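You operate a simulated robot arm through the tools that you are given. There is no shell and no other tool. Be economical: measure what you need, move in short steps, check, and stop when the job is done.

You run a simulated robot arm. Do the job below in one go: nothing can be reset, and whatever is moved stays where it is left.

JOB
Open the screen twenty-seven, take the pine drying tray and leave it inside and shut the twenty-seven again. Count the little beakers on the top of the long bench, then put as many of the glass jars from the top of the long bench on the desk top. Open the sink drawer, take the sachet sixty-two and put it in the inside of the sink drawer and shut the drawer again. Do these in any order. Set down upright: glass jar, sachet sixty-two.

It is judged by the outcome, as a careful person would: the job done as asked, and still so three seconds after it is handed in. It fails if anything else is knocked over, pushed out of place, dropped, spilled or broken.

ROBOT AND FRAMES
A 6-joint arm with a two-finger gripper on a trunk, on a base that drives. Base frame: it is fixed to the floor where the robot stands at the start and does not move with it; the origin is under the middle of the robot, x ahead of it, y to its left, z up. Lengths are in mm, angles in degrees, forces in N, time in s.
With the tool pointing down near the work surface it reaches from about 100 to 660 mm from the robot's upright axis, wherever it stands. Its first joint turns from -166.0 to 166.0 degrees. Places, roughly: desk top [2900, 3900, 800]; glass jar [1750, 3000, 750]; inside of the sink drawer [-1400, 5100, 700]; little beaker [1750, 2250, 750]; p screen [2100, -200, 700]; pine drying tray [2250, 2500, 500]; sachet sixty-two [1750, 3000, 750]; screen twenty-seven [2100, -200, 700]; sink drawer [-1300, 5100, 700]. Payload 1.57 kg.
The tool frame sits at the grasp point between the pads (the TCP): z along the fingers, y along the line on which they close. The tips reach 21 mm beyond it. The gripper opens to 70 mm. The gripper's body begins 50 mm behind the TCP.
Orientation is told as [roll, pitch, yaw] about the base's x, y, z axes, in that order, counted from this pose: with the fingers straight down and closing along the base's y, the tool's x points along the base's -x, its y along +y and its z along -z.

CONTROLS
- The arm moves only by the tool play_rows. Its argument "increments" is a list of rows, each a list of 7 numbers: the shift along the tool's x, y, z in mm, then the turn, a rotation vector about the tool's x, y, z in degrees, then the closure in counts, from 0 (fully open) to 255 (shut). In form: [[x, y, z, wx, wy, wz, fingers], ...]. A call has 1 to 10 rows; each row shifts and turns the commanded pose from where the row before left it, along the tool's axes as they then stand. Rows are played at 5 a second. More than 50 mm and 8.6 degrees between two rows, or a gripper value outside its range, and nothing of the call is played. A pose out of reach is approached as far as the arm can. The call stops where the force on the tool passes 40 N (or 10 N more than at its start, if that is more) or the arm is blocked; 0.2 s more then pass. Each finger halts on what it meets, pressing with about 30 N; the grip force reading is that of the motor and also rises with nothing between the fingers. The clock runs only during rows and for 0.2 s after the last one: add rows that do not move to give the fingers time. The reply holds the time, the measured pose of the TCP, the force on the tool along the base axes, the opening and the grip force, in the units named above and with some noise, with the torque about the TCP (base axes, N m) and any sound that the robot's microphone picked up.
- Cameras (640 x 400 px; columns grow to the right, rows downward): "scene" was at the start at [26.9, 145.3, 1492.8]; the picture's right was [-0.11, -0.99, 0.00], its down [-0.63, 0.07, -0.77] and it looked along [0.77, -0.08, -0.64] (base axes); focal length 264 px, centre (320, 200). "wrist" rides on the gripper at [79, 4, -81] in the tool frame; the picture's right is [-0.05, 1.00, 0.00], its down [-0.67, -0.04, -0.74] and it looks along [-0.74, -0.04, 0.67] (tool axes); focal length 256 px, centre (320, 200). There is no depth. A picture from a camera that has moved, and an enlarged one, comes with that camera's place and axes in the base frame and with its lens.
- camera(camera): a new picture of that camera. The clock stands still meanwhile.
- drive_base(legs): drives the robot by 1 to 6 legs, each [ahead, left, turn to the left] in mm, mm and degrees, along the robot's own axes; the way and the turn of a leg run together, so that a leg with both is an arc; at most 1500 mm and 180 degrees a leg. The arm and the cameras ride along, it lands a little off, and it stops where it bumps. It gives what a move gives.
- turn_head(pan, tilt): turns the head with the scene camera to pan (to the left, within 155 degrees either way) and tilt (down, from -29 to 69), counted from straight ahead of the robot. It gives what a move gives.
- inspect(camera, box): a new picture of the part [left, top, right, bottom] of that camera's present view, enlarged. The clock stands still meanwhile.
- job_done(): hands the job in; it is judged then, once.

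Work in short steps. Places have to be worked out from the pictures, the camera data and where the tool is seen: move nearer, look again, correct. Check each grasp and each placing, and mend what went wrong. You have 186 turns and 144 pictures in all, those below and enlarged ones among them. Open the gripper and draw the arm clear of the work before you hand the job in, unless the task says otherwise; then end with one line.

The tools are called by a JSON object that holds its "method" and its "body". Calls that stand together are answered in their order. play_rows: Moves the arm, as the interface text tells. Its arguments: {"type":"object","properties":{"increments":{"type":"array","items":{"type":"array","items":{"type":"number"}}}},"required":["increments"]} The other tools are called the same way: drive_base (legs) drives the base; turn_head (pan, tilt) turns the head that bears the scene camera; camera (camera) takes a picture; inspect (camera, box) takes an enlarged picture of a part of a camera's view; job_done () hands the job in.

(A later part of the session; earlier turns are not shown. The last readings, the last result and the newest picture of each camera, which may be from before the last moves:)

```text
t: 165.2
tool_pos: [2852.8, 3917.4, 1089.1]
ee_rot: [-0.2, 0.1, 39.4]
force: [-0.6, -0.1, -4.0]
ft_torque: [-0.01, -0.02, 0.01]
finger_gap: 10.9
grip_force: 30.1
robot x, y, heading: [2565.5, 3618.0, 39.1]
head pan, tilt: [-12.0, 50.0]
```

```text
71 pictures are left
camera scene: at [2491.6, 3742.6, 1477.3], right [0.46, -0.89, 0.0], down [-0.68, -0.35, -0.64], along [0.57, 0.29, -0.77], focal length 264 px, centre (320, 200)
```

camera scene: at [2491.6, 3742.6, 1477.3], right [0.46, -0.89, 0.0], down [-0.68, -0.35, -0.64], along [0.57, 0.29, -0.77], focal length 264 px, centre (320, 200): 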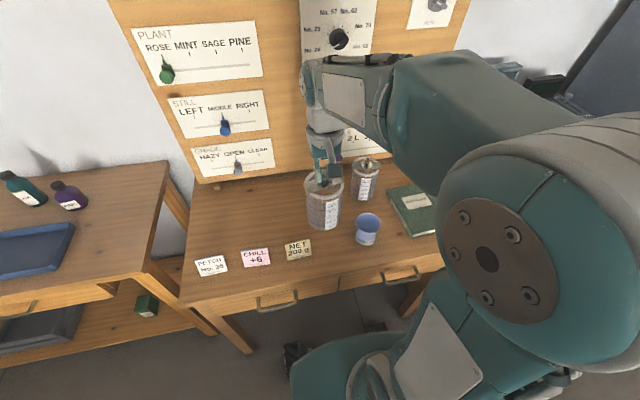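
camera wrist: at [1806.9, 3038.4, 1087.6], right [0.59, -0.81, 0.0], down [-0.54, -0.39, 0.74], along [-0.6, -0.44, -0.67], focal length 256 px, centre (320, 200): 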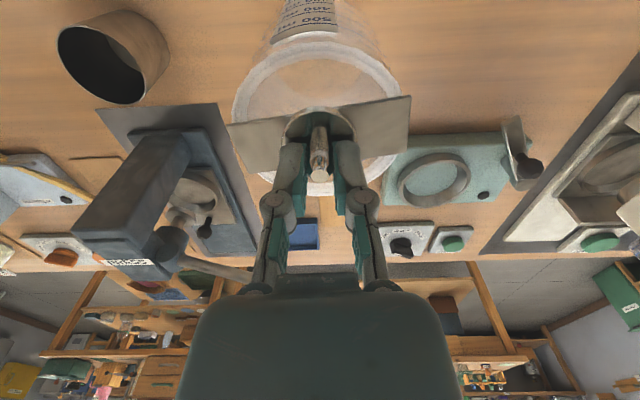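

{"method": "play_rows", "body": {"increments": [[-47, -5, 0, 0, 0, 0, 255], [-47, -4, 0, 0, 0, 0, 255], [-47, -4, 0, 0, 0, 0, 255], [-47, -4, 0, 0, 0, 0, 255], [0, 0, 45, 0, 0, 0, 255], [0, 0, 45, 0, 0, 0, 255], [0, 0, 30, 0, 0, 0, 255], [0, 0, 15, 0, 0, 0, 255], [0, 0, 5, 0, 0, 0, 255], [0, 0, 0, 0, 0, 0, 255]]}}

{"method": "camera", "body": {"camera": "scene"}}

```text
t: 167.4
tool_pos: [3010.9, 4021.1, 948.3]
ee_rot: [-0.1, 0.1, 39.4]
force: [0.7, 0.6, -2.5]
ft_torque: [-0.02, 0.03, 0.01]
finger_gap: 11.2
grip_force: 29.3
robot x, y, heading: [2565.5, 3622.6, 39.1]
head pan, tilt: [-12.0, 50.0]
```

```text
70 pictures are left
camera scene: at [2496.0, 3739.1, 1477.9], right [0.46, -0.89, 0.0], down [-0.68, -0.35, -0.64], along [0.57, 0.29, -0.77], focal length 264 px, centre (320, 200)
```

scene: 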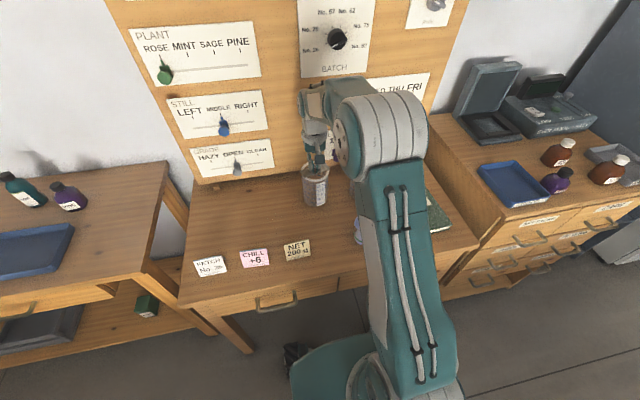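

Now the last few millimetres in 2 mm steps.

{"method": "play_rows", "body": {"increments": [[0, 0, 3, 0, 0, 0, 255], [0, 0, 2, 0, 0, 0, 255], [0, 0, 2, 0, 0, 0, 255], [0, 0, 1.5, 0, 0, 0, 255], [0, 0, 1.5, 0, 0, 0, 255], [0, 0, 1, 0, 0, 0, 255]]}}

```text
t: 168.8
tool_pos: [3011.4, 4020.3, 938.0]
ee_rot: [0.0, 0.1, 39.5]
force: [-0.1, -0.7, -2.9]
ft_torque: [-0.02, 0.04, 0.02]
finger_gap: 11.2
grip_force: 30.4
robot x, y, heading: [2569.5, 3618.7, 39.1]
head pan, tilt: [-12.0, 50.0]
```

{"method": "play_rows", "body": {"increments": [[0, 0, 1, 0, 0, 0, 255], [0, 0, 1, 0, 0, 0, 255], [0, 0, 1, 0, 0, 0, 255], [0, 0, 0, 0, 0, 0, 255]]}}

```text
t: 169.8
tool_pos: [3010.7, 4019.9, 938.3]
ee_rot: [0.1, -0.1, 39.4]
force: [-2.7, -2.6, 22.4]
ft_torque: [-0.38, 0.51, -0.02]
finger_gap: 11.2
grip_force: 29.8
robot x, y, heading: [2568.6, 3619.8, 39.1]
head pan, tilt: [-12.0, 50.0]
```

Contact (22 N). Release and rise, then retract.

{"method": "play_rows", "body": {"increments": [[0, 0, -1, 0, 0, 0, 255], [0, 0, 0, 0, 0, 0, 150], [0, 0, 0, 0, 0, 0, 100], [0, 0, 0, 0, 0, 0, 60], [0, 0, -30, 0, 0, 0, 60], [0, 0, -40, 0, 0, 0, 30], [0, 0, -45, 0, 0, 0, 0], [45, 0, 0, 0, 0, 0, 0], [45, 0, 0, 0, 0, 0, 0], [45, 0, 0, 0, 0, 0, 0]]}}

{"method": "drive_base", "body": {"legs": [[-240, 0, 0]]}}

{"method": "camera", "body": {"camera": "scene"}}

```text
t: 172.0
tool_pos: [2903.8, 3933.8, 1051.6]
ee_rot: [-0.1, 0.2, 39.4]
force: [0.4, -0.1, -0.2]
ft_torque: [-0.03, 0.04, -0.02]
finger_gap: 70.0
grip_force: 0.0
robot x, y, heading: [2568.2, 3617.8, 39.3]
head pan, tilt: [-12.0, 50.0]
```

```text
t: 173.8
tool_pos: [2717.6, 3783.4, 1053.2]
ee_rot: [0.1, 0.1, 39.6]
force: [0.2, 0.5, 0.8]
ft_torque: [-0.01, 0.01, -0.01]
finger_gap: 69.8
grip_force: 0.0
robot x, y, heading: [2384.9, 3467.9, 39.4]
head pan, tilt: [-12.0, 50.0]
```

```text
69 pictures are left
camera scene: at [2308.4, 3586.1, 1477.9], right [0.46, -0.89, 0.0], down [-0.68, -0.35, -0.64], along [0.57, 0.29, -0.77], focal length 264 px, centre (320, 200)
```

scene: 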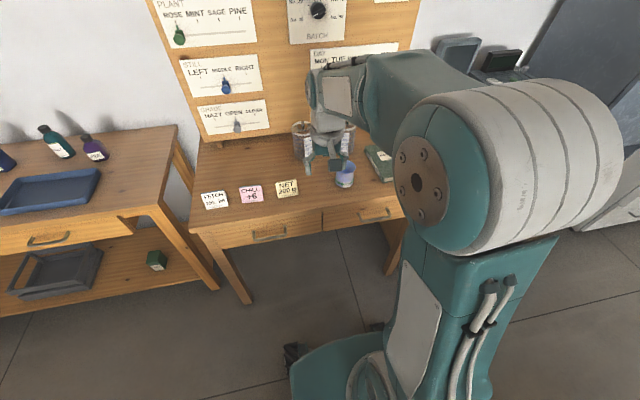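

Both jars stand on the desk. Now go to the rack: facing it, centred on screen 27, stopping short.

{"method": "play_rows", "body": {"increments": [[45, 0, 0, 0, 0, 0, 0], [45, 0, 0, 0, 0, 0, 0]]}}

{"method": "drive_base", "body": {"legs": [[0, 0, -90], [1500, 0, 0], [180, 0, 0], [0, -1300, 0], [0, -1220, 0]]}}

{"method": "turn_head", "body": {"pan": 0, "tilt": 35}}

{"method": "camera", "body": {"camera": "scene"}}

```text
t: 174.4
tool_pos: [2648.7, 3725.1, 1053.3]
ee_rot: [0.0, 0.2, 39.6]
force: [0.1, -0.9, -0.4]
ft_torque: [0.01, 0.02, 0.01]
finger_gap: 70.0
grip_force: 0.0
robot x, y, heading: [2383.1, 3464.8, 39.2]
head pan, tilt: [-12.0, 50.0]
```

```text
t: 198.5
tool_pos: [1773.9, 373.7, 1054.7]
ee_rot: [-0.1, 0.2, -52.2]
force: [0.9, 1.2, 0.0]
ft_torque: [0.0, -0.01, 0.01]
finger_gap: 70.0
grip_force: 0.0
robot x, y, heading: [1523.6, 647.2, -52.6]
head pan, tilt: [-12.0, 50.0]
```

```text
t: 199.2
tool_pos: [1773.0, 373.8, 1053.4]
ee_rot: [0.0, 0.1, -52.2]
force: [-0.2, -0.6, 0.1]
ft_torque: [-0.01, -0.03, -0.01]
finger_gap: 70.1
grip_force: 0.0
robot x, y, heading: [1524.0, 647.1, -52.4]
head pan, tilt: [0.0, 35.0]
```

```text
68 pictures are left
camera scene: at [1665.7, 717.9, 1499.5], right [-0.79, -0.61, 0.0], down [-0.35, 0.46, -0.82], along [0.5, -0.65, -0.57], focal length 264 px, centre (320, 200)
```

scene: 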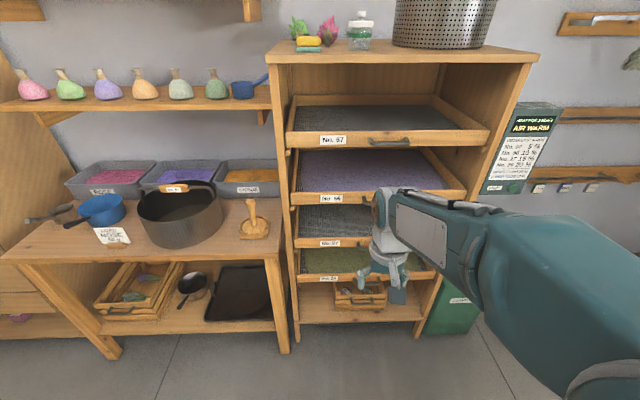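

The rack is squarely ahead (about 1.8° off); screen 27's handle is at z≈757. I'll align with it, then turn the tool horizontal with the fingers closing vertically.

{"method": "drive_base", "body": {"legs": [[0, 0, 1.8], [120, -115, 0]]}}

{"method": "play_rows", "body": {"increments": [[0, 0, 45, 0, 0, 0, 0], [0, 0, 45, 0, 0, 0, 0], [0, 0, 45, 0, 0, 0, 0], [0, 0, 45, 0, 0, 0, 0], [0, 0, 45, 0, 0, 0, 0], [0, 0, 40, 0, 0, 0, 0]]}}

{"method": "camera", "body": {"camera": "wrist"}}

```text
t: 201.0
tool_pos: [1767.5, 219.4, 1054.0]
ee_rot: [0.0, 0.1, -50.3]
force: [-0.6, 0.5, -0.4]
ft_torque: [0.02, 0.0, 0.02]
finger_gap: 70.1
grip_force: 0.1
robot x, y, heading: [1506.3, 486.2, -50.8]
head pan, tilt: [0.0, 35.0]
```

```text
t: 202.4
tool_pos: [1767.0, 218.3, 786.8]
ee_rot: [0.2, 0.1, -50.3]
force: [0.0, 0.2, -0.5]
ft_torque: [0.01, 0.0, -0.02]
finger_gap: 70.2
grip_force: 0.0
robot x, y, heading: [1508.8, 486.8, -50.5]
head pan, tilt: [0.0, 35.0]
```

```text
67 pictures are left
camera wrist: at [1718.1, 284.1, 868.8], right [0.8, 0.6, 0.0], down [0.4, -0.54, 0.74], along [0.44, -0.6, -0.67], focal length 256 px, centre (320, 200)
```

wrist: 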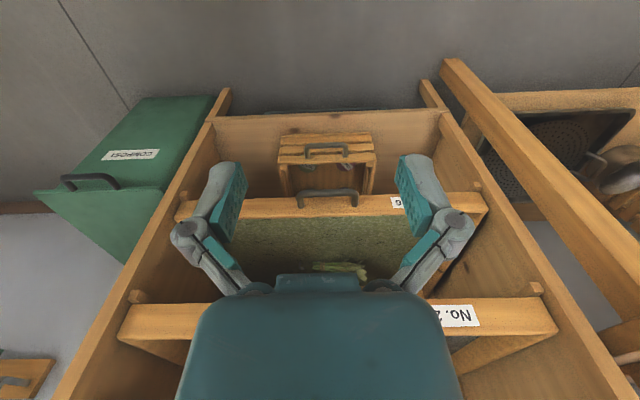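

Laterally aligned with the handles. Now tilt the tool to horizontal.

{"method": "play_rows", "body": {"increments": [[-20, 0, 0, 0, -8.5, 0, 0], [0, 0, 0, 0, -8.5, 0, 0], [0, 0, 0, 0, -8.5, 0, 0], [0, 0, 0, 0, -8.5, 0, 0], [0, 0, 0, 0, -8.5, 0, 0], [0, 0, 0, 0, -8.5, 0, 0], [0, 0, 0, 0, -8.5, 0, 0], [0, 0, 0, 0, -8.5, 0, 0], [0, 0, 0, 0, -8.5, 0, 0], [0, 0, 0, 0, -8.5, 0, 0]]}}

{"method": "play_rows", "body": {"increments": [[0, 0, 0, 0, -5, 0, 0], [0, 0, 0, 0, 0, 8.5, 0], [0, 0, 0, 0, 0, 8.5, 0], [0, 0, 0, 0, 0, 8.5, 0], [0, 0, 0, 0, 0, 8.5, 0], [0, 0, 0, 0, 0, 8.5, 0], [0, 0, 0, 0, 0, 8.5, 0], [0, 0, 0, 0, 0, 8.5, 0], [0, 0, 0, 0, 0, 8.5, 0], [0, 0, 0, 0, 0, 8.5, 0]]}}

{"method": "play_rows", "body": {"increments": [[0, 0, 0, 0, 0, 8.5, 0], [0, 0, 0, 0, 0, 5, 0], [0, 0, 0, 0, 0, 0, 0]]}}

{"method": "camera", "body": {"camera": "wrist"}}

{"method": "camera", "body": {"camera": "scene"}}

```text
t: 204.6
tool_pos: [1810.6, 180.1, 774.6]
ee_rot: [6.0, -81.3, -56.1]
force: [0.1, -0.5, -0.1]
ft_torque: [-0.02, -0.04, 0.0]
finger_gap: 69.8
grip_force: 0.1
out of reach, approached as far as the arm can: row 2, 5, 6, 7
robot x, y, heading: [1508.1, 482.9, -50.8]
head pan, tilt: [0.0, 35.0]
```

```text
t: 206.8
tool_pos: [1808.9, 179.7, 775.0]
ee_rot: [86.2, -12.4, -139.2]
force: [-0.2, 0.3, -0.3]
ft_torque: [0.0, -0.02, 0.0]
finger_gap: 70.1
grip_force: 0.0
robot x, y, heading: [1508.5, 483.0, -50.8]
head pan, tilt: [0.0, 35.0]
```

```text
t: 207.6
tool_pos: [1808.5, 181.0, 774.7]
ee_rot: [86.2, 1.0, -140.0]
force: [0.4, -0.1, -0.5]
ft_torque: [0.03, 0.01, 0.0]
finger_gap: 69.9
grip_force: 0.0
robot x, y, heading: [1511.2, 481.8, -50.7]
head pan, tilt: [0.0, 35.0]
```

```text
66 pictures are left
camera wrist: at [1817.2, 293.3, 786.0], right [-0.01, -0.1, 1.0], down [-0.99, 0.14, 0.0], along [-0.14, -0.98, -0.1], focal length 256 px, centre (320, 200)
```

wrist: 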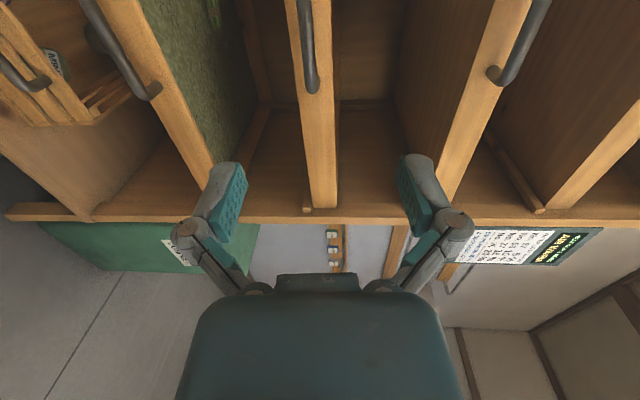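

```text
65 pictures are left
camera scene: at [1649.1, 558.5, 1499.5], right [-0.77, -0.64, 0.0], down [-0.37, 0.44, -0.82], along [0.52, -0.63, -0.57], focal length 264 px, centre (320, 200)
```

scene: 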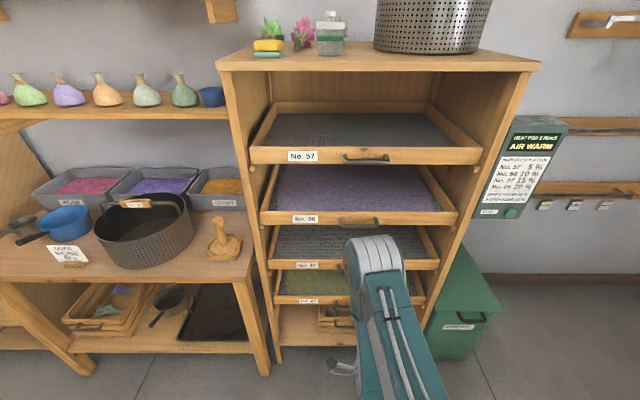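

Tool is horizontal, fingers closing vertically. Handle bar is at z≈748, ~220 mm ahead. Advance most of the way.

{"method": "play_rows", "body": {"increments": [[-4, -8, 45, 0, 0, 0, 0], [-4, -8, 45, 0, 0, 0, 0], [0, 0, 45, 0, 0, 0, 0], [0, 0, 20, 0, 0, 0, 0], [0, 0, 0, 0, 0, 0, 0]]}}

{"method": "camera", "body": {"camera": "wrist"}}

```text
t: 208.8
tool_pos: [1902.3, 57.4, 748.4]
ee_rot: [86.2, 0.8, -140.1]
force: [0.5, 0.6, 0.0]
ft_torque: [0.0, 0.04, 0.0]
finger_gap: 69.9
grip_force: 0.0
robot x, y, heading: [1509.2, 484.7, -50.5]
head pan, tilt: [0.0, 35.0]
```

```text
64 pictures are left
camera wrist: at [1910.1, 170.5, 759.2], right [-0.01, -0.1, 1.0], down [-0.99, 0.14, 0.0], along [-0.14, -0.98, -0.1], focal length 256 px, centre (320, 200)
```

wrist: 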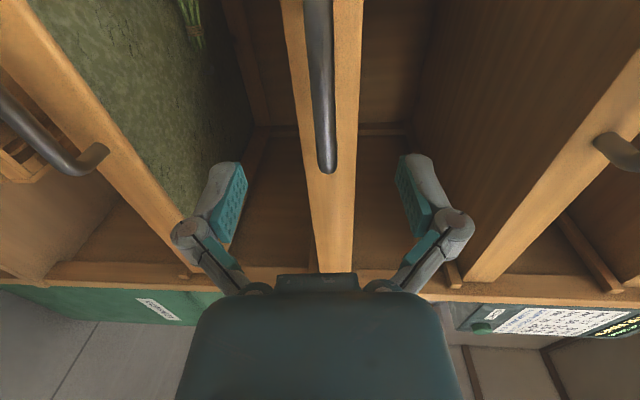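

{"method": "play_rows", "body": {"increments": [[0, 4, 30, 0, 0, 0, 0], [0, 2, 24, 0, 0, 0, 0], [0, 0, 0, 0, 0, 0, 0]]}}

{"method": "camera", "body": {"camera": "wrist"}}

```text
t: 209.6
tool_pos: [1937.3, 14.8, 750.8]
ee_rot: [86.1, 0.9, -140.1]
force: [-0.9, -0.3, -0.1]
ft_torque: [0.02, -0.03, -0.01]
finger_gap: 70.2
grip_force: 0.0
robot x, y, heading: [1509.0, 483.2, -50.8]
head pan, tilt: [0.0, 35.0]
```

```text
63 pictures are left
camera wrist: at [1944.9, 128.2, 761.6], right [-0.01, -0.1, 1.0], down [-0.99, 0.14, 0.0], along [-0.14, -0.98, -0.1], focal length 256 px, centre (320, 200)
```

wrist: 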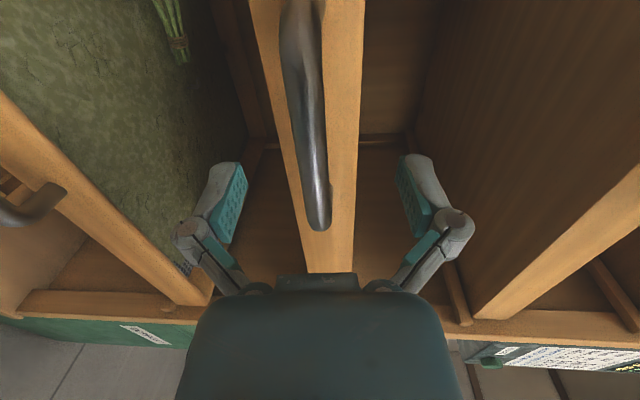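

Bar is between the fingers. Advance 8 mm and close.

{"method": "play_rows", "body": {"increments": [[0, -2, 8, 0, 0, 0, 0], [0, 0, 0, 0, 0, 0, 150], [0, 0, 0, 0, 0, 0, 255], [0, 0, 0, 0, 0, 0, 255], [0, 0, 0, 0, 0, 0, 255]]}}

```text
t: 210.8
tool_pos: [1942.2, 9.4, 746.1]
ee_rot: [86.0, 0.9, -140.1]
force: [-5.3, 5.2, -13.2]
ft_torque: [-0.15, 0.41, 0.07]
finger_gap: 14.2
grip_force: 32.3
robot x, y, heading: [1512.3, 483.1, -50.5]
head pan, tilt: [0.0, 35.0]
```

Handle gripped. Pull the screen out by driving straight back.

{"method": "drive_base", "body": {"legs": [[-150, 0, 0]]}}

{"method": "camera", "body": {"camera": "scene"}}

```text
t: 212.2
tool_pos: [1849.4, 122.7, 746.4]
ee_rot: [86.0, 0.9, -140.0]
force: [-3.7, -3.6, -29.5]
ft_torque: [-0.08, 0.46, -0.44]
finger_gap: 14.6
grip_force: 31.8
robot x, y, heading: [1411.1, 596.7, -50.3]
head pan, tilt: [0.0, 35.0]
```

```text
62 pictures are left
camera scene: at [1556.5, 669.5, 1499.4], right [-0.77, -0.64, 0.0], down [-0.37, 0.44, -0.82], along [0.52, -0.63, -0.58], focal length 264 px, centre (320, 200)
```

scene: 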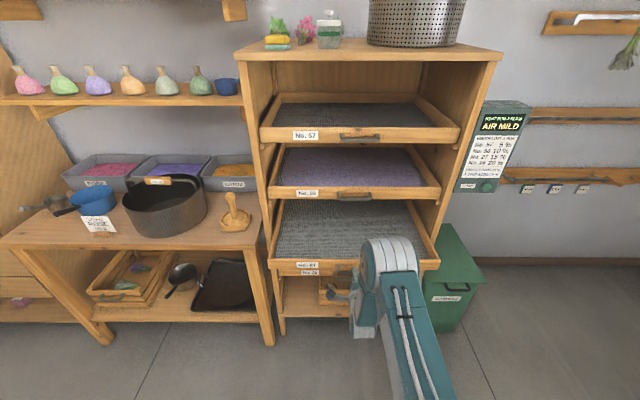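

It slides. Pull another 170 mm.

{"method": "drive_base", "body": {"legs": [[-170, 0, 0]]}}

{"method": "camera", "body": {"camera": "scene"}}

```text
t: 213.7
tool_pos: [1738.6, 259.2, 746.0]
ee_rot: [85.7, 0.9, -139.9]
force: [1.3, -1.2, -29.1]
ft_torque: [-0.06, 0.42, -0.12]
finger_gap: 14.2
grip_force: 32.3
robot x, y, heading: [1302.6, 735.0, -50.4]
head pan, tilt: [0.0, 35.0]
```

```text
61 pictures are left
camera scene: at [1445.5, 804.9, 1499.4], right [-0.77, -0.64, 0.0], down [-0.37, 0.44, -0.82], along [0.52, -0.63, -0.58], focal length 264 px, centre (320, 200)
```

scene: 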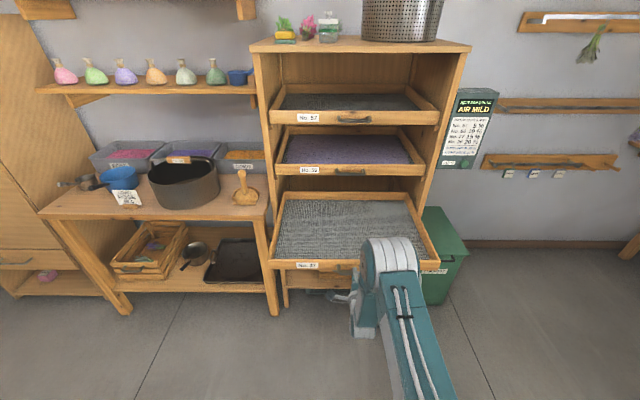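

Screen 27 is open about 325 mm. Release and back off.

{"method": "play_rows", "body": {"increments": [[0, 0, 0, 0, 0, 0, 120], [0, 0, 0, 0, 0, 0, 0], [0, 0, 0, 0, 0, 0, 0], [0, 0, -40, 0, 0, 0, 0], [0, 0, -40, 0, 0, 0, 0], [0, 0, 0, 0, 0, 0, 0]]}}

{"method": "camera", "body": {"camera": "wrist"}}

```text
t: 215.1
tool_pos: [1685.5, 321.4, 755.0]
ee_rot: [86.0, 0.9, -140.0]
force: [0.0, 0.0, 0.1]
ft_torque: [-0.02, -0.01, 0.02]
finger_gap: 70.0
grip_force: 0.1
robot x, y, heading: [1301.8, 732.4, -50.4]
head pan, tilt: [0.0, 35.0]
```

```text
60 pictures are left
camera wrist: at [1692.7, 434.5, 766.1], right [-0.01, -0.1, 1.0], down [-0.99, 0.14, 0.01], along [-0.14, -0.99, -0.1], focal length 256 px, centre (320, 200)
```

wrist: 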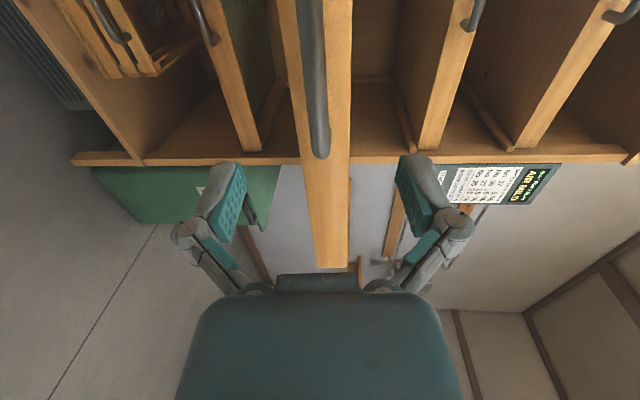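

Released. Rotate the tool back to pointing down.

{"method": "play_rows", "body": {"increments": [[0, 0, -30, 0, 0, -8.5, 0], [0, 0, 0, 0, 0, -8.5, 0], [0, 0, 0, 0, 0, -8.5, 0], [0, 0, 0, 0, 0, -8.5, 0], [0, 0, 0, 0, 0, -8.5, 0], [0, 0, 0, 0, 0, -8.5, 0], [0, 0, 0, 0, 0, -8.5, 0], [0, 0, 0, 0, 0, -8.5, 0], [0, 0, 0, 0, 0, -8.5, 0], [0, 0, 0, 0, 0, -8.5, 0]]}}

{"method": "play_rows", "body": {"increments": [[0, 0, 0, 0, 0, -5, 0], [0, 0, 0, 0, 8.5, 0, 0], [0, 0, 0, 0, 8.5, 0, 0], [0, 0, 0, 0, 8.5, 0, 0], [0, 0, 0, 0, 0, 0, 0]]}}

```text
t: 217.3
tool_pos: [1664.5, 345.6, 756.6]
ee_rot: [55.0, -82.9, -105.0]
force: [-0.1, -0.3, -0.1]
ft_torque: [-0.01, -0.03, 0.02]
finger_gap: 70.1
grip_force: 0.0
robot x, y, heading: [1304.9, 732.5, -50.3]
head pan, tilt: [0.0, 35.0]
```

```text
t: 218.5
tool_pos: [1665.6, 345.5, 756.5]
ee_rot: [1.8, -60.4, -51.6]
force: [-0.8, 0.0, 0.2]
ft_torque: [0.07, 0.04, 0.05]
finger_gap: 70.2
grip_force: 0.1
robot x, y, heading: [1304.5, 731.6, -50.2]
head pan, tilt: [0.0, 35.0]
```

The tool is now in the 60° tilt needed for the tray. Raise a little and drive round to the rear aisle in front of the pine tray.

{"method": "play_rows", "body": {"increments": [[0, 0, -40, 0, 0, -1, 0], [-43, 0, -25, 0, 0, 0, 0], [-43, 0, -25, 0, 0, 0, 0], [0, 0, 0, 0, 0, 0, 0]]}}

{"method": "drive_base", "body": {"legs": [[150, 500, 0], [0, 1500, 0], [0, 627, 0], [0, 0, -88.1], [0, -700, 0]]}}

{"method": "camera", "body": {"camera": "wrist"}}

```text
t: 219.5
tool_pos: [1640.4, 372.3, 874.4]
ee_rot: [0.0, -60.4, -49.5]
force: [0.2, 0.4, -0.4]
ft_torque: [0.01, 0.01, -0.01]
finger_gap: 69.9
grip_force: 0.0
robot x, y, heading: [1306.0, 731.5, -49.9]
head pan, tilt: [0.0, 35.0]
```

```text
t: 239.9
tool_pos: [2638.4, 2474.6, 874.5]
ee_rot: [-0.1, -60.5, -139.7]
force: [1.0, -0.7, 0.8]
ft_torque: [0.0, -0.01, -0.05]
finger_gap: 70.3
grip_force: 0.1
robot x, y, heading: [3003.1, 2809.2, -141.0]
head pan, tilt: [0.0, 35.0]
```

```text
59 pictures are left
camera wrist: at [2724.1, 2542.0, 845.0], right [0.62, -0.78, 0.05], down [0.22, 0.23, 0.95], along [-0.75, -0.58, 0.32], focal length 256 px, centre (320, 200)
```

wrist: 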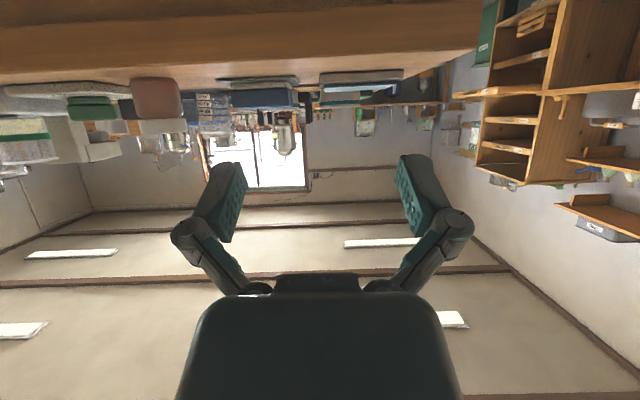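

Adjust the base heading and lateral position, then lower the tool in front of the shelf to the earlier approach height.

{"method": "drive_base", "body": {"legs": [[0, -117, 0.8]]}}

{"method": "play_rows", "body": {"increments": [[43, 0, 25, 0, 0, 0, 0], [43, 0, 25, 0, 0, 0, 0], [43, 0, 25, 0, 0, 0, 0], [43, 0, 25, 0, 0, 0, 0], [43, 0, 25, 0, 0, 0, 0], [43, 0, 25, 0, 0, 0, 0], [24, 0, 14, 0, 0, 0, 0], [0, 0, 0, 0, 0, 0, 0]]}}

{"method": "camera", "body": {"camera": "wrist"}}

```text
t: 241.1
tool_pos: [2572.6, 2554.9, 873.5]
ee_rot: [-0.3, -60.6, -138.8]
force: [1.0, -0.2, -0.4]
ft_torque: [0.01, -0.01, -0.01]
finger_gap: 69.8
grip_force: 0.0
robot x, y, heading: [2927.5, 2897.4, -140.2]
head pan, tilt: [0.0, 35.0]
```

```text
t: 242.9
tool_pos: [2564.8, 2559.2, 546.5]
ee_rot: [0.9, -60.5, -140.0]
force: [-0.4, -0.4, 0.1]
ft_torque: [0.0, 0.01, 0.03]
finger_gap: 69.8
grip_force: 0.1
robot x, y, heading: [2927.6, 2896.8, -140.0]
head pan, tilt: [0.0, 35.0]
```

```text
58 pictures are left
camera wrist: at [2649.3, 2628.0, 518.7], right [0.63, -0.77, 0.05], down [0.21, 0.24, 0.95], along [-0.74, -0.59, 0.32], focal length 256 px, centre (320, 200)
```

wrist: 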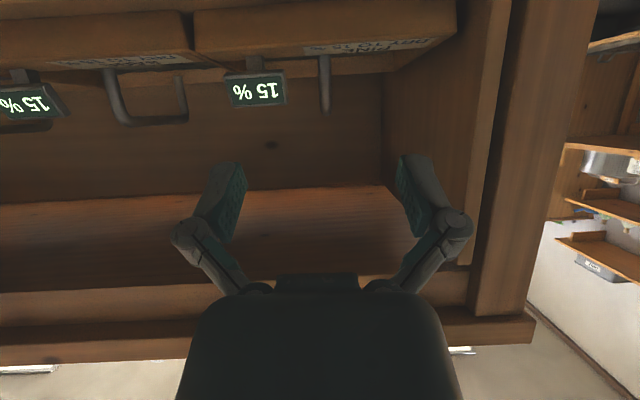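

{"method": "drive_base", "body": {"legs": [[105, 0, 1.1]]}}

```text
t: 244.1
tool_pos: [2492.8, 2482.3, 547.7]
ee_rot: [0.8, -60.5, -138.6]
force: [0.3, 0.3, 0.0]
ft_torque: [0.0, 0.01, -0.02]
finger_gap: 69.8
grip_force: 0.0
robot x, y, heading: [2849.7, 2829.6, -139.1]
head pan, tilt: [0.0, 35.0]
```

Advance over the handle with narrowed fingers, at the same height as before.

{"method": "play_rows", "body": {"increments": [[0, -9, 0, 0, 0, 0, 105], [-22.2, 0, 39.2, 0, 0, 0, 105], [-22.2, 0, 39.2, 0, 0, 0, 105], [-22.2, 0, 39.2, 0, 0, 0, 105], [-13.8, 0, 24.4, 0, 0, 0, 105], [0, 0, 0, 0, 0, 0, 105]]}}

{"method": "camera", "body": {"camera": "wrist"}}

```text
t: 245.5
tool_pos: [2364.5, 2378.7, 547.6]
ee_rot: [0.7, -60.6, -138.7]
force: [0.1, 0.6, 0.1]
ft_torque: [-0.01, 0.02, 0.03]
finger_gap: 41.1
grip_force: 0.1
robot x, y, heading: [2849.8, 2829.2, -139.2]
head pan, tilt: [0.0, 35.0]
```

```text
57 pictures are left
camera wrist: at [2449.0, 2449.4, 518.6], right [0.65, -0.76, 0.05], down [0.21, 0.25, 0.95], along [-0.73, -0.6, 0.32], focal length 256 px, centre (320, 200)
```

wrist: 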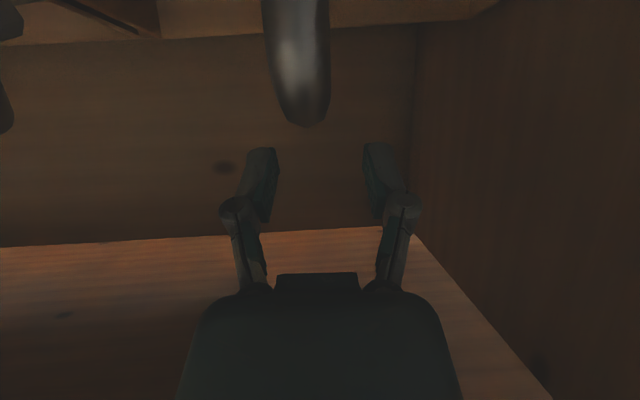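

{"method": "play_rows", "body": {"increments": [[14, -2, 8, 0, 0, 0, 105], [13, 0, 7.5, 0, 0, 0, 105], [0, 0, 0, 0, 0, 0, 255], [0, 0, 0, 0, 0, 0, 255], [0, 0, 0, 0, 0, 0, 255], [-8.7, 0, -5, 0, 0, 0, 255], [-8.7, 0, -5, 0, 0, 0, 255], [-8.7, 0, -5, 0, 0, 0, 255], [0, 0, 0, 0, 0, 0, 255]]}}

{"method": "camera", "body": {"camera": "wrist"}}

```text
t: 247.5
tool_pos: [2363.4, 2382.1, 548.0]
ee_rot: [0.7, -60.4, -138.7]
force: [-0.5, -0.2, -3.2]
ft_torque: [-0.01, 0.01, 0.0]
finger_gap: 14.3
grip_force: 30.2
robot x, y, heading: [2850.5, 2824.9, -139.3]
head pan, tilt: [0.0, 35.0]
```

```text
56 pictures are left
camera wrist: at [2447.8, 2452.8, 518.8], right [0.65, -0.76, 0.05], down [0.21, 0.25, 0.95], along [-0.73, -0.6, 0.32], focal length 256 px, centre (320, 200)
```

wrist: 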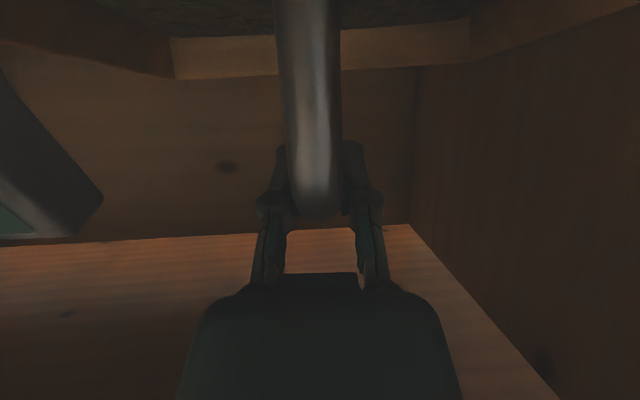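

Tray held again. Pull it out, back off, then raise it for carrying.

{"method": "play_rows", "body": {"increments": [[22.2, 0, -39.2, 0, 0, 0, 255], [22.2, 0, -39.2, 0, 0, 0, 255], [22.2, 0, -39.2, 0, 0, 0, 255], [22.2, 0, -39.2, 0, 0, 0, 255], [0, 0, 0, 0, 0, 0, 255]]}}

{"method": "drive_base", "body": {"legs": [[-230, 0, 0]]}}

{"method": "play_rows", "body": {"increments": [[-43, 0, -25, 0, 0, 0, 255], [-43, 0, -25, 0, 0, 0, 255], [-43, 0, -25, 0, 0, 0, 255], [-43, 0, -25, 0, 0, 0, 255], [-43, 0, -25, 0, 0, 0, 255], [-43, 0, -25, 0, 0, 0, 255], [-43, 0, -25, 0, 0, 0, 255], [-43, 0, -25, 0, 0, 0, 255], [0, 0, 0, 0, 0, 0, 255]]}}

{"method": "camera", "body": {"camera": "scene"}}

```text
t: 248.7
tool_pos: [2497.2, 2501.3, 547.2]
ee_rot: [0.7, -60.5, -138.8]
force: [0.1, -0.2, -3.0]
ft_torque: [0.0, 0.04, 0.02]
finger_gap: 14.2
grip_force: 29.8
robot x, y, heading: [2849.0, 2830.7, -139.0]
head pan, tilt: [0.0, 35.0]
```

```text
t: 250.4
tool_pos: [2670.1, 2652.6, 547.6]
ee_rot: [0.8, -60.5, -138.8]
force: [0.1, 0.2, -3.0]
ft_torque: [-0.03, 0.0, -0.02]
finger_gap: 14.3
grip_force: 30.0
robot x, y, heading: [3021.1, 2978.0, -139.0]
head pan, tilt: [0.0, 35.0]
```

```text
t: 252.4
tool_pos: [2672.2, 2660.2, 942.3]
ee_rot: [0.8, -60.5, -138.8]
force: [0.0, 0.3, -2.4]
ft_torque: [-0.04, 0.01, -0.01]
finger_gap: 14.5
grip_force: 29.9
robot x, y, heading: [3024.6, 2981.5, -138.9]
head pan, tilt: [0.0, 35.0]
```

```text
55 pictures are left
camera scene: at [3103.5, 2841.3, 1499.6], right [-0.65, 0.76, 0.0], down [0.43, 0.38, -0.82], along [-0.62, -0.54, -0.57], focal length 264 px, centre (320, 200)
```

scene: 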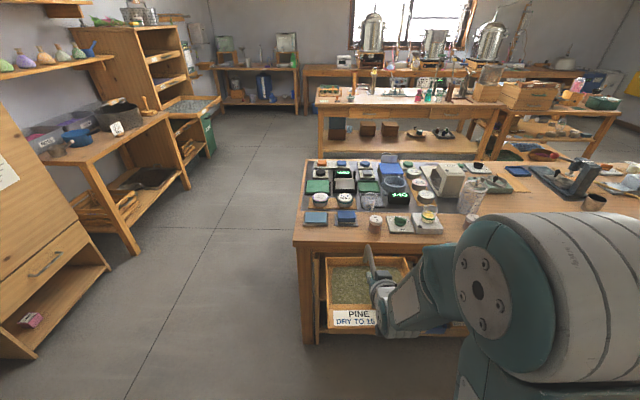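

Tray is level and held. Carry it round to the rack, stopping before the open screen.

{"method": "drive_base", "body": {"legs": [[0, 0, 88.3], [834, 0, 0], [0, -1400, 0], [0, -1334, 0]]}}

{"method": "camera", "body": {"camera": "scene"}}

```text
t: 273.4
tool_pos: [1831.2, 215.5, 943.5]
ee_rot: [0.7, -60.5, -48.6]
force: [0.7, 0.4, -2.6]
ft_torque: [0.01, -0.01, 0.02]
finger_gap: 14.5
grip_force: 29.9
robot x, y, heading: [1507.4, 565.6, -48.8]
head pan, tilt: [0.0, 35.0]
```

```text
54 pictures are left
camera scene: at [1648.3, 645.1, 1499.4], right [-0.75, -0.66, 0.0], down [-0.38, 0.43, -0.82], along [0.54, -0.62, -0.57], focal length 264 px, centre (320, 200)
```

scene: 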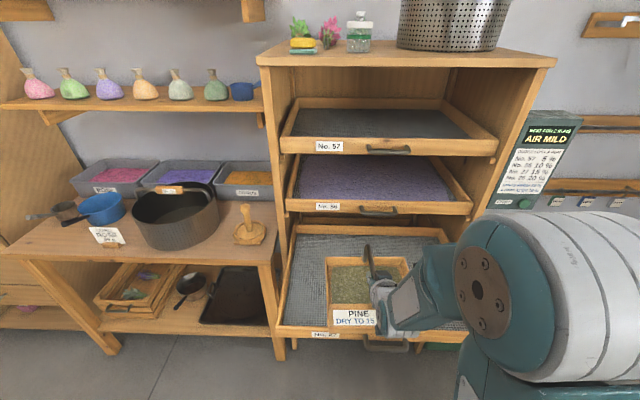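

Tray is above the screen's front half. Square up and move 85 mm further in.

{"method": "drive_base", "body": {"legs": [[0, 0, -1.8], [85, -30, 0]]}}

{"method": "camera", "body": {"camera": "scene"}}

{"method": "camera", "body": {"camera": "wrist"}}

```text
t: 274.9
tool_pos: [1854.3, 126.7, 942.9]
ee_rot: [0.3, -60.5, -49.8]
force: [1.0, 1.0, -3.4]
ft_torque: [-0.04, -0.02, -0.05]
finger_gap: 14.3
grip_force: 29.8
robot x, y, heading: [1545.7, 482.0, -50.5]
head pan, tilt: [0.0, 35.0]
```

```text
53 pictures are left
camera scene: at [1688.3, 562.8, 1498.7], right [-0.77, -0.63, 0.01], down [-0.37, 0.44, -0.82], along [0.51, -0.64, -0.57], focal length 264 px, centre (320, 200)
```

scene: 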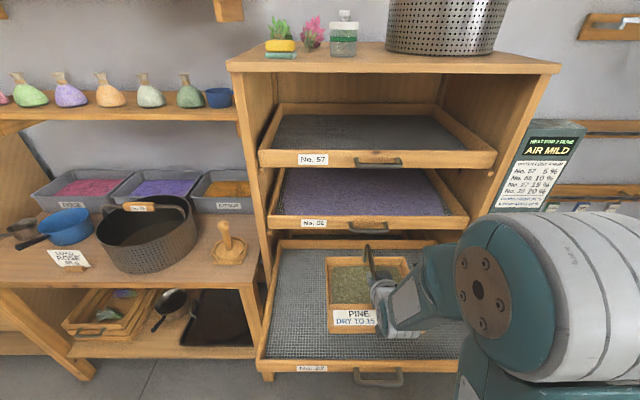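

```text
52 pictures are left
camera wrist: at [1785.9, 212.8, 914.0], right [0.78, 0.63, 0.05], down [-0.24, 0.22, 0.95], along [0.58, -0.75, 0.32], focal length 256 px, centre (320, 200)
```

wrist: 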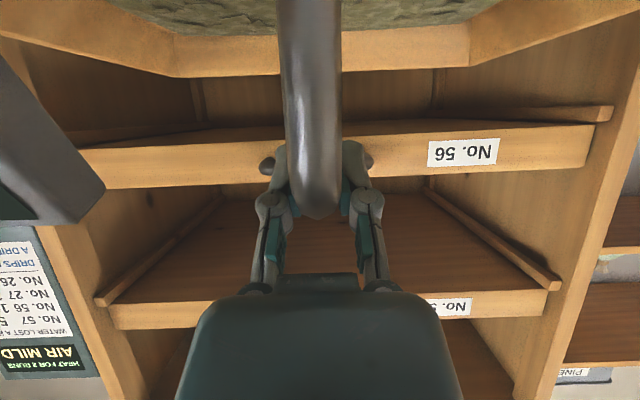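

Well positioned. Lower the tray onto the mesh, finishing in small steps.

{"method": "play_rows", "body": {"increments": [[26, 0, 14.8, 0, 0, 0, 255], [26, 0, 14.8, 0, 0, 0, 255], [8.7, 0, 4.9, 0, 0, 0, 255], [4.4, 0, 2.5, 0, 0, 0, 255], [4.4, 0, 2.5, 0, 0, 0, 255], [2.6, 0, 1.5, 0, 0, 0, 255], [2.6, 0, 1.5, 0, 0, 0, 255], [2.6, 0, 1.5, 0, 0, 0, 255], [2.6, 0, 1.5, 0, 0, 0, 255]]}}

{"method": "camera", "body": {"camera": "scene"}}

```text
t: 276.9
tool_pos: [1851.0, 124.1, 850.2]
ee_rot: [0.8, -60.5, -50.5]
force: [0.7, 0.8, -3.2]
ft_torque: [-0.01, 0.02, 0.02]
finger_gap: 14.4
grip_force: 30.2
robot x, y, heading: [1543.1, 481.3, -50.6]
head pan, tilt: [0.0, 35.0]
```

```text
51 pictures are left
camera scene: at [1682.0, 557.2, 1499.6], right [-0.78, -0.63, 0.0], down [-0.36, 0.45, -0.82], along [0.52, -0.63, -0.57], focal length 264 px, centre (320, 200)
```

scene: 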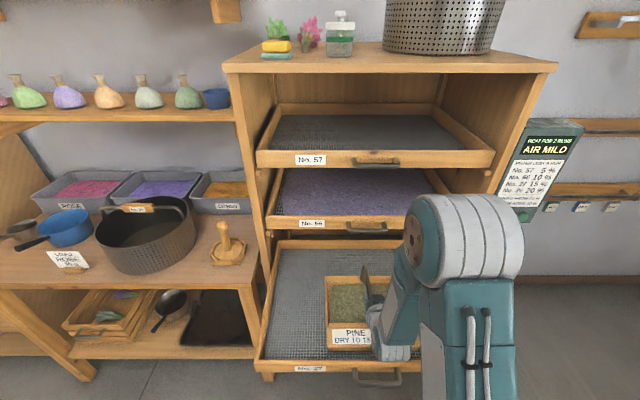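

{"method": "play_rows", "body": {"increments": [[2.2, 0, 1.2, 0, 0, 0, 255], [2.2, 0, 1.2, 0, 0, 0, 255], [2.2, 0, 1.2, 0, 0, 0, 255], [2.2, 0, 1.2, 0, 0, 0, 255], [2.2, 0, 1.2, 0, 0, 0, 255], [2.2, 0, 1.2, 0, 0, 0, 255]]}}

```text
t: 278.2
tool_pos: [1852.7, 123.0, 835.6]
ee_rot: [0.9, -60.5, -50.3]
force: [0.0, 0.4, -3.1]
ft_torque: [-0.01, -0.01, 0.0]
finger_gap: 14.3
grip_force: 30.3
robot x, y, heading: [1540.5, 484.9, -51.1]
head pan, tilt: [0.0, 35.0]
```

{"method": "play_rows", "body": {"increments": [[1.8, 0, 1, 0, 0, 0, 255], [1.8, 0, 1, 0, 0, 0, 255], [1.8, 0, 1, 0, 0, 0, 255], [1.8, 0, 1, 0, 0, 0, 255], [1.8, 0, 1, 0, 0, 0, 255], [1.8, 0, 1, 0, 0, 0, 255], [1.8, 0, 1, 0, 0, 0, 255]]}}

{"method": "inspect", "body": {"camera": "scene", "box": [240, 220, 440, 390]}}

```text
t: 279.9
tool_pos: [1851.2, 123.2, 822.5]
ee_rot: [0.9, -60.7, -50.5]
force: [0.4, -1.8, 14.5]
ft_torque: [0.17, 0.14, -0.04]
finger_gap: 14.3
grip_force: 30.1
robot x, y, heading: [1539.0, 483.2, -50.7]
head pan, tilt: [0.0, 35.0]
```

```text
2.35 times, centred on (340, 305) of scene
camera zoom: at [1681.6, 557.9, 1499.7], right [-0.78, -0.63, 0.0], down [-0.36, 0.44, -0.82], along [0.52, -0.63, -0.57], focal length 620 px, centre (273, -47)
```

zoom: 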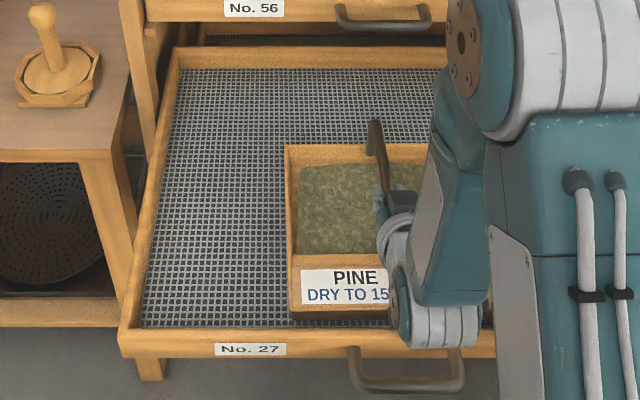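

The tray sits on the mesh (contact 14 N). Release, rise and draw back.

{"method": "play_rows", "body": {"increments": [[0, 0, 0, 0, 0, 0, 180], [0, 0, 0, 0, 0, 0, 105], [0, 0, 0, 0, 0, 0, 105], [-8.7, 0, -4.9, 0, 0, 0, 105], [-17, 0, -10, 0, 0, 0, 105], [-26, 0, -15, 0, 0, 0, 60], [-43, 0, -25, 0, 0, 0, 0], [22, 0, -39, 0, 0, 0, 0], [22, 0, -39, 0, 0, 0, 0], [22, 0, -39, 0, 0, 0, 0]]}}

{"method": "drive_base", "body": {"legs": [[-300, 0, 0]]}}

{"method": "camera", "body": {"camera": "scene"}}

```text
t: 282.1
tool_pos: [1845.1, 130.1, 932.4]
ee_rot: [0.9, -60.6, -50.4]
force: [1.0, 0.4, -0.2]
ft_torque: [0.02, 0.02, 0.01]
finger_gap: 70.0
grip_force: 0.1
out of reach, approached as far as the arm can: row 8, 9, 10
robot x, y, heading: [1546.8, 483.0, -50.8]
head pan, tilt: [0.0, 35.0]
```

```text
t: 284.1
tool_pos: [1661.8, 356.2, 932.6]
ee_rot: [0.8, -60.4, -50.5]
force: [0.8, 0.3, -0.6]
ft_torque: [0.0, -0.04, -0.04]
finger_gap: 69.9
grip_force: 0.1
robot x, y, heading: [1360.5, 707.5, -50.8]
head pan, tilt: [0.0, 35.0]
```

```text
49 pictures are left
camera scene: at [1497.6, 784.0, 1499.6], right [-0.77, -0.63, 0.0], down [-0.36, 0.44, -0.82], along [0.52, -0.63, -0.57], focal length 264 px, centre (320, 200)
```

scene: 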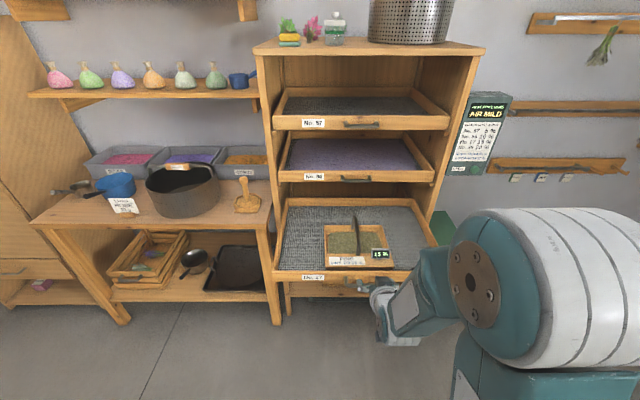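

Tray is in the open screen. Now close the fingers and lower the tip to the front rail's height to push the screen shut.

{"method": "play_rows", "body": {"increments": [[43.4, 0, 24.6, 0, 0, 0, 255], [43.4, 0, 24.6, 0, 0, 0, 255], [43.4, 0, 24.6, 0, 0, 0, 255], [2.6, 0, 1.5, 0, 0, 0, 255], [0, 0, 0, 0, 0, 0, 255]]}}

{"method": "camera", "body": {"camera": "wrist"}}

```text
t: 285.3
tool_pos: [1661.5, 354.7, 780.3]
ee_rot: [0.9, -60.5, -50.4]
force: [-1.1, -0.6, 0.8]
ft_torque: [0.0, -0.02, 0.0]
finger_gap: 0.1
grip_force: 27.9
robot x, y, heading: [1355.8, 708.1, -51.0]
head pan, tilt: [0.0, 35.0]
```

```text
48 pictures are left
camera wrist: at [1592.9, 442.9, 750.8], right [0.78, 0.63, 0.05], down [-0.24, 0.22, 0.95], along [0.58, -0.75, 0.32], focal length 256 px, centre (320, 200)
```

wrist: 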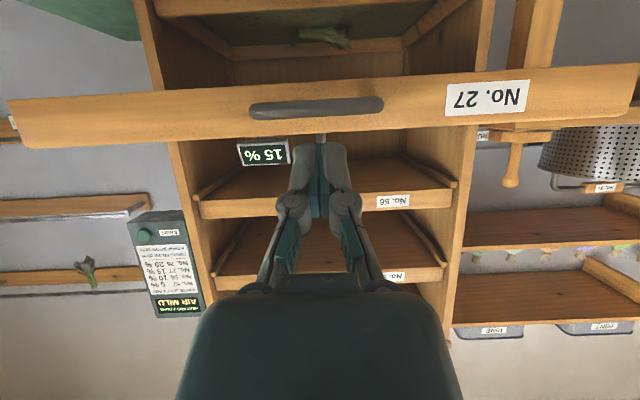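

The rail's top is at ~767 and the handle bar in front of it, so I'll push on the flat rail beside the handle (85 mm right, tip at z≈744).

{"method": "play_rows", "body": {"increments": [[0, -45, 0, 0, 0, 0, 255], [0, -40, 0, 0, 0, 0, 255], [22, 0, 12.4, 0, 0, 0, 255], [0, 0, 0, 0, 0, 0, 255]]}}

{"method": "drive_base", "body": {"legs": [[200, 0, 0]]}}

{"method": "camera", "body": {"camera": "scene"}}

```text
t: 286.3
tool_pos: [1598.0, 300.7, 752.4]
ee_rot: [0.8, -60.6, -50.3]
force: [0.7, 0.0, -1.1]
ft_torque: [0.01, -0.01, -0.01]
finger_gap: 0.0
grip_force: 28.5
robot x, y, heading: [1359.9, 708.5, -50.8]
head pan, tilt: [0.0, 35.0]
```

```text
t: 287.9
tool_pos: [1725.3, 148.0, 753.1]
ee_rot: [1.1, -60.5, -50.1]
force: [0.2, 0.4, -0.1]
ft_torque: [0.01, 0.02, 0.0]
finger_gap: 0.0
grip_force: 28.6
robot x, y, heading: [1485.2, 554.9, -50.6]
head pan, tilt: [0.0, 35.0]
```

```text
47 pictures are left
camera scene: at [1623.4, 629.6, 1499.7], right [-0.77, -0.64, 0.0], down [-0.37, 0.44, -0.82], along [0.52, -0.63, -0.57], focal length 264 px, centre (320, 200)
```

scene: 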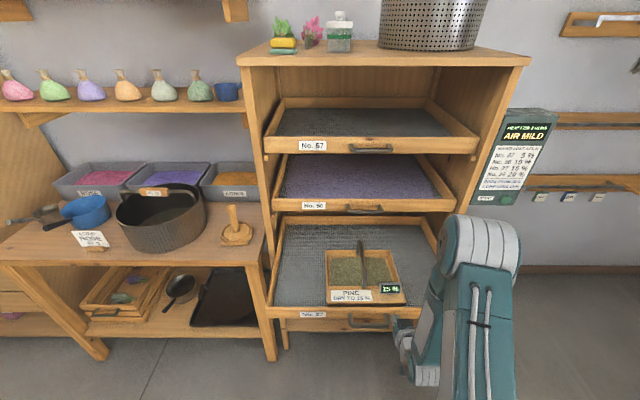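

{"method": "drive_base", "body": {"legs": [[200, 0, 0]]}}

{"method": "camera", "body": {"camera": "scene"}}

```text
t: 289.4
tool_pos: [1850.2, -4.4, 753.6]
ee_rot: [1.0, -60.6, -50.2]
force: [0.6, -0.8, -0.9]
ft_torque: [0.03, 0.02, 0.02]
finger_gap: 0.2
grip_force: 28.7
robot x, y, heading: [1610.9, 403.3, -50.6]
head pan, tilt: [0.0, 35.0]
```

```text
46 pictures are left
camera scene: at [1749.2, 476.7, 1499.7], right [-0.77, -0.64, 0.0], down [-0.37, 0.44, -0.82], along [0.52, -0.63, -0.57], focal length 264 px, centre (320, 200)
```

scene: 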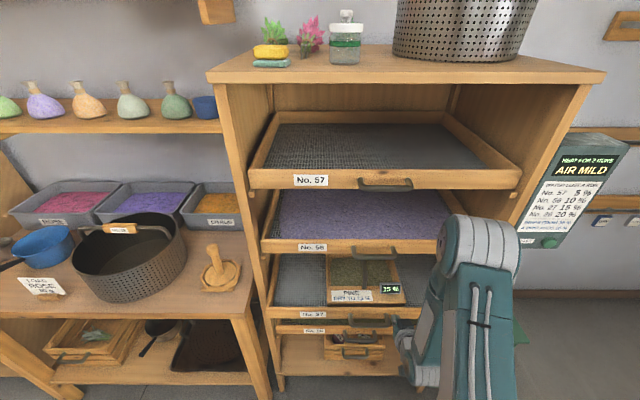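

Screen slides well; push the last 60 mm.

{"method": "drive_base", "body": {"legs": [[58, 0, 0]]}}

{"method": "drive_base", "body": {"legs": [[20, 0, 0]]}}

{"method": "camera", "body": {"camera": "scene"}}

```text
t: 290.4
tool_pos: [1888.1, -49.9, 754.3]
ee_rot: [1.0, -60.6, -50.3]
force: [1.4, 0.1, -0.1]
ft_torque: [0.0, -0.01, 0.01]
finger_gap: 0.0
grip_force: 28.5
robot x, y, heading: [1645.6, 355.7, -50.7]
head pan, tilt: [0.0, 35.0]
```

```text
t: 291.3
tool_pos: [1895.9, -58.1, 752.9]
ee_rot: [1.2, -60.2, -50.4]
force: [0.7, 0.2, -0.4]
ft_torque: [-0.06, 0.0, -0.01]
finger_gap: 0.1
grip_force: 28.6
robot x, y, heading: [1656.4, 342.6, -50.6]
head pan, tilt: [0.0, 35.0]
stopped in leg 1: the force on the tool passed its limit at 56 N (the readings are from after the stop); the commanded pose is now the measured one
```

```text
45 pictures are left
camera scene: at [1796.3, 419.4, 1499.7], right [-0.77, -0.64, 0.0], down [-0.37, 0.44, -0.82], along [0.52, -0.63, -0.57], focal length 264 px, centre (320, 200)
```

scene: 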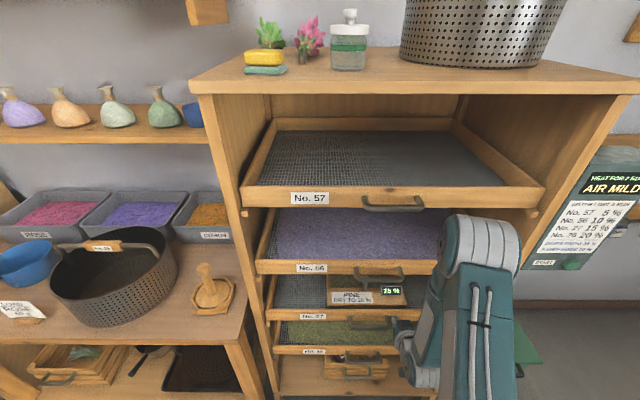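

Stopped at the end stop: screen 27 is shut, flush with the others. Back off and reset the tool to pointing down, and check.

{"method": "drive_base", "body": {"legs": [[-400, 0, 0]]}}

{"method": "play_rows", "body": {"increments": [[0, 0, 0, 0, 8.5, 0, 0], [0, 0, 0, 0, 8.5, 0, 0], [0, 0, 0, 0, 8.5, 0, 0], [0, 0, 0, 0, 8.5, 0, 0], [0, 0, 0, 0, 8.5, 0, 0], [0, 0, 0, 0, 8.5, 0, 0], [0, 0, 0, 0, 8.5, 0, 0], [0, 30, -40, 0, 0, 0, 0], [0, 30, -40, 0, 0, 0, 0], [0, 30, -40, 0, 0, 0, 0]]}}

{"method": "play_rows", "body": {"increments": [[0, 0, -50, 0, 0, 0, 0], [0, 0, -50, 0, 0, 0, 0], [0, 0, -50, 0, 0, 0, 0], [0, 0, -30, 0, 0, 0, 0]]}}

{"method": "camera", "body": {"camera": "scene"}}

```text
t: 293.8
tool_pos: [1641.7, 249.4, 751.8]
ee_rot: [1.2, -60.1, -50.5]
force: [0.6, 0.8, 0.6]
ft_torque: [-0.01, 0.04, 0.01]
finger_gap: 0.0
grip_force: 28.6
robot x, y, heading: [1405.0, 653.8, -50.7]
head pan, tilt: [0.0, 35.0]
```

```text
t: 296.0
tool_pos: [1693.8, 325.9, 871.9]
ee_rot: [5.4, -11.8, -49.0]
force: [1.0, 0.0, -0.4]
ft_torque: [0.03, -0.01, -0.03]
finger_gap: 70.0
grip_force: 0.0
out of reach, approached as far as the arm can: row 6, 7, 10
robot x, y, heading: [1403.5, 649.7, -50.7]
head pan, tilt: [0.0, 35.0]
```

```text
t: 297.0
tool_pos: [1626.7, 335.3, 1001.9]
ee_rot: [8.4, -13.0, -49.3]
force: [-0.7, 0.2, -0.4]
ft_torque: [0.01, -0.01, 0.0]
finger_gap: 70.0
grip_force: 0.1
out of reach, approached as far as the arm can: row 1, 2, 3, 4
robot x, y, heading: [1403.0, 653.1, -50.7]
head pan, tilt: [0.0, 35.0]
```

```text
44 pictures are left
camera scene: at [1542.2, 728.9, 1499.6], right [-0.77, -0.64, 0.0], down [-0.37, 0.44, -0.82], along [0.52, -0.63, -0.57], focal length 264 px, centre (320, 200)
```

scene: 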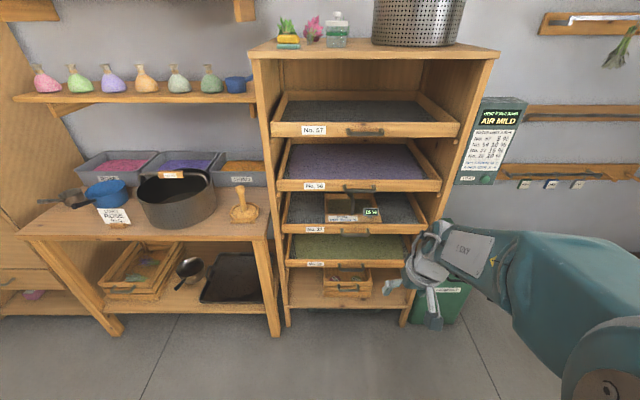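

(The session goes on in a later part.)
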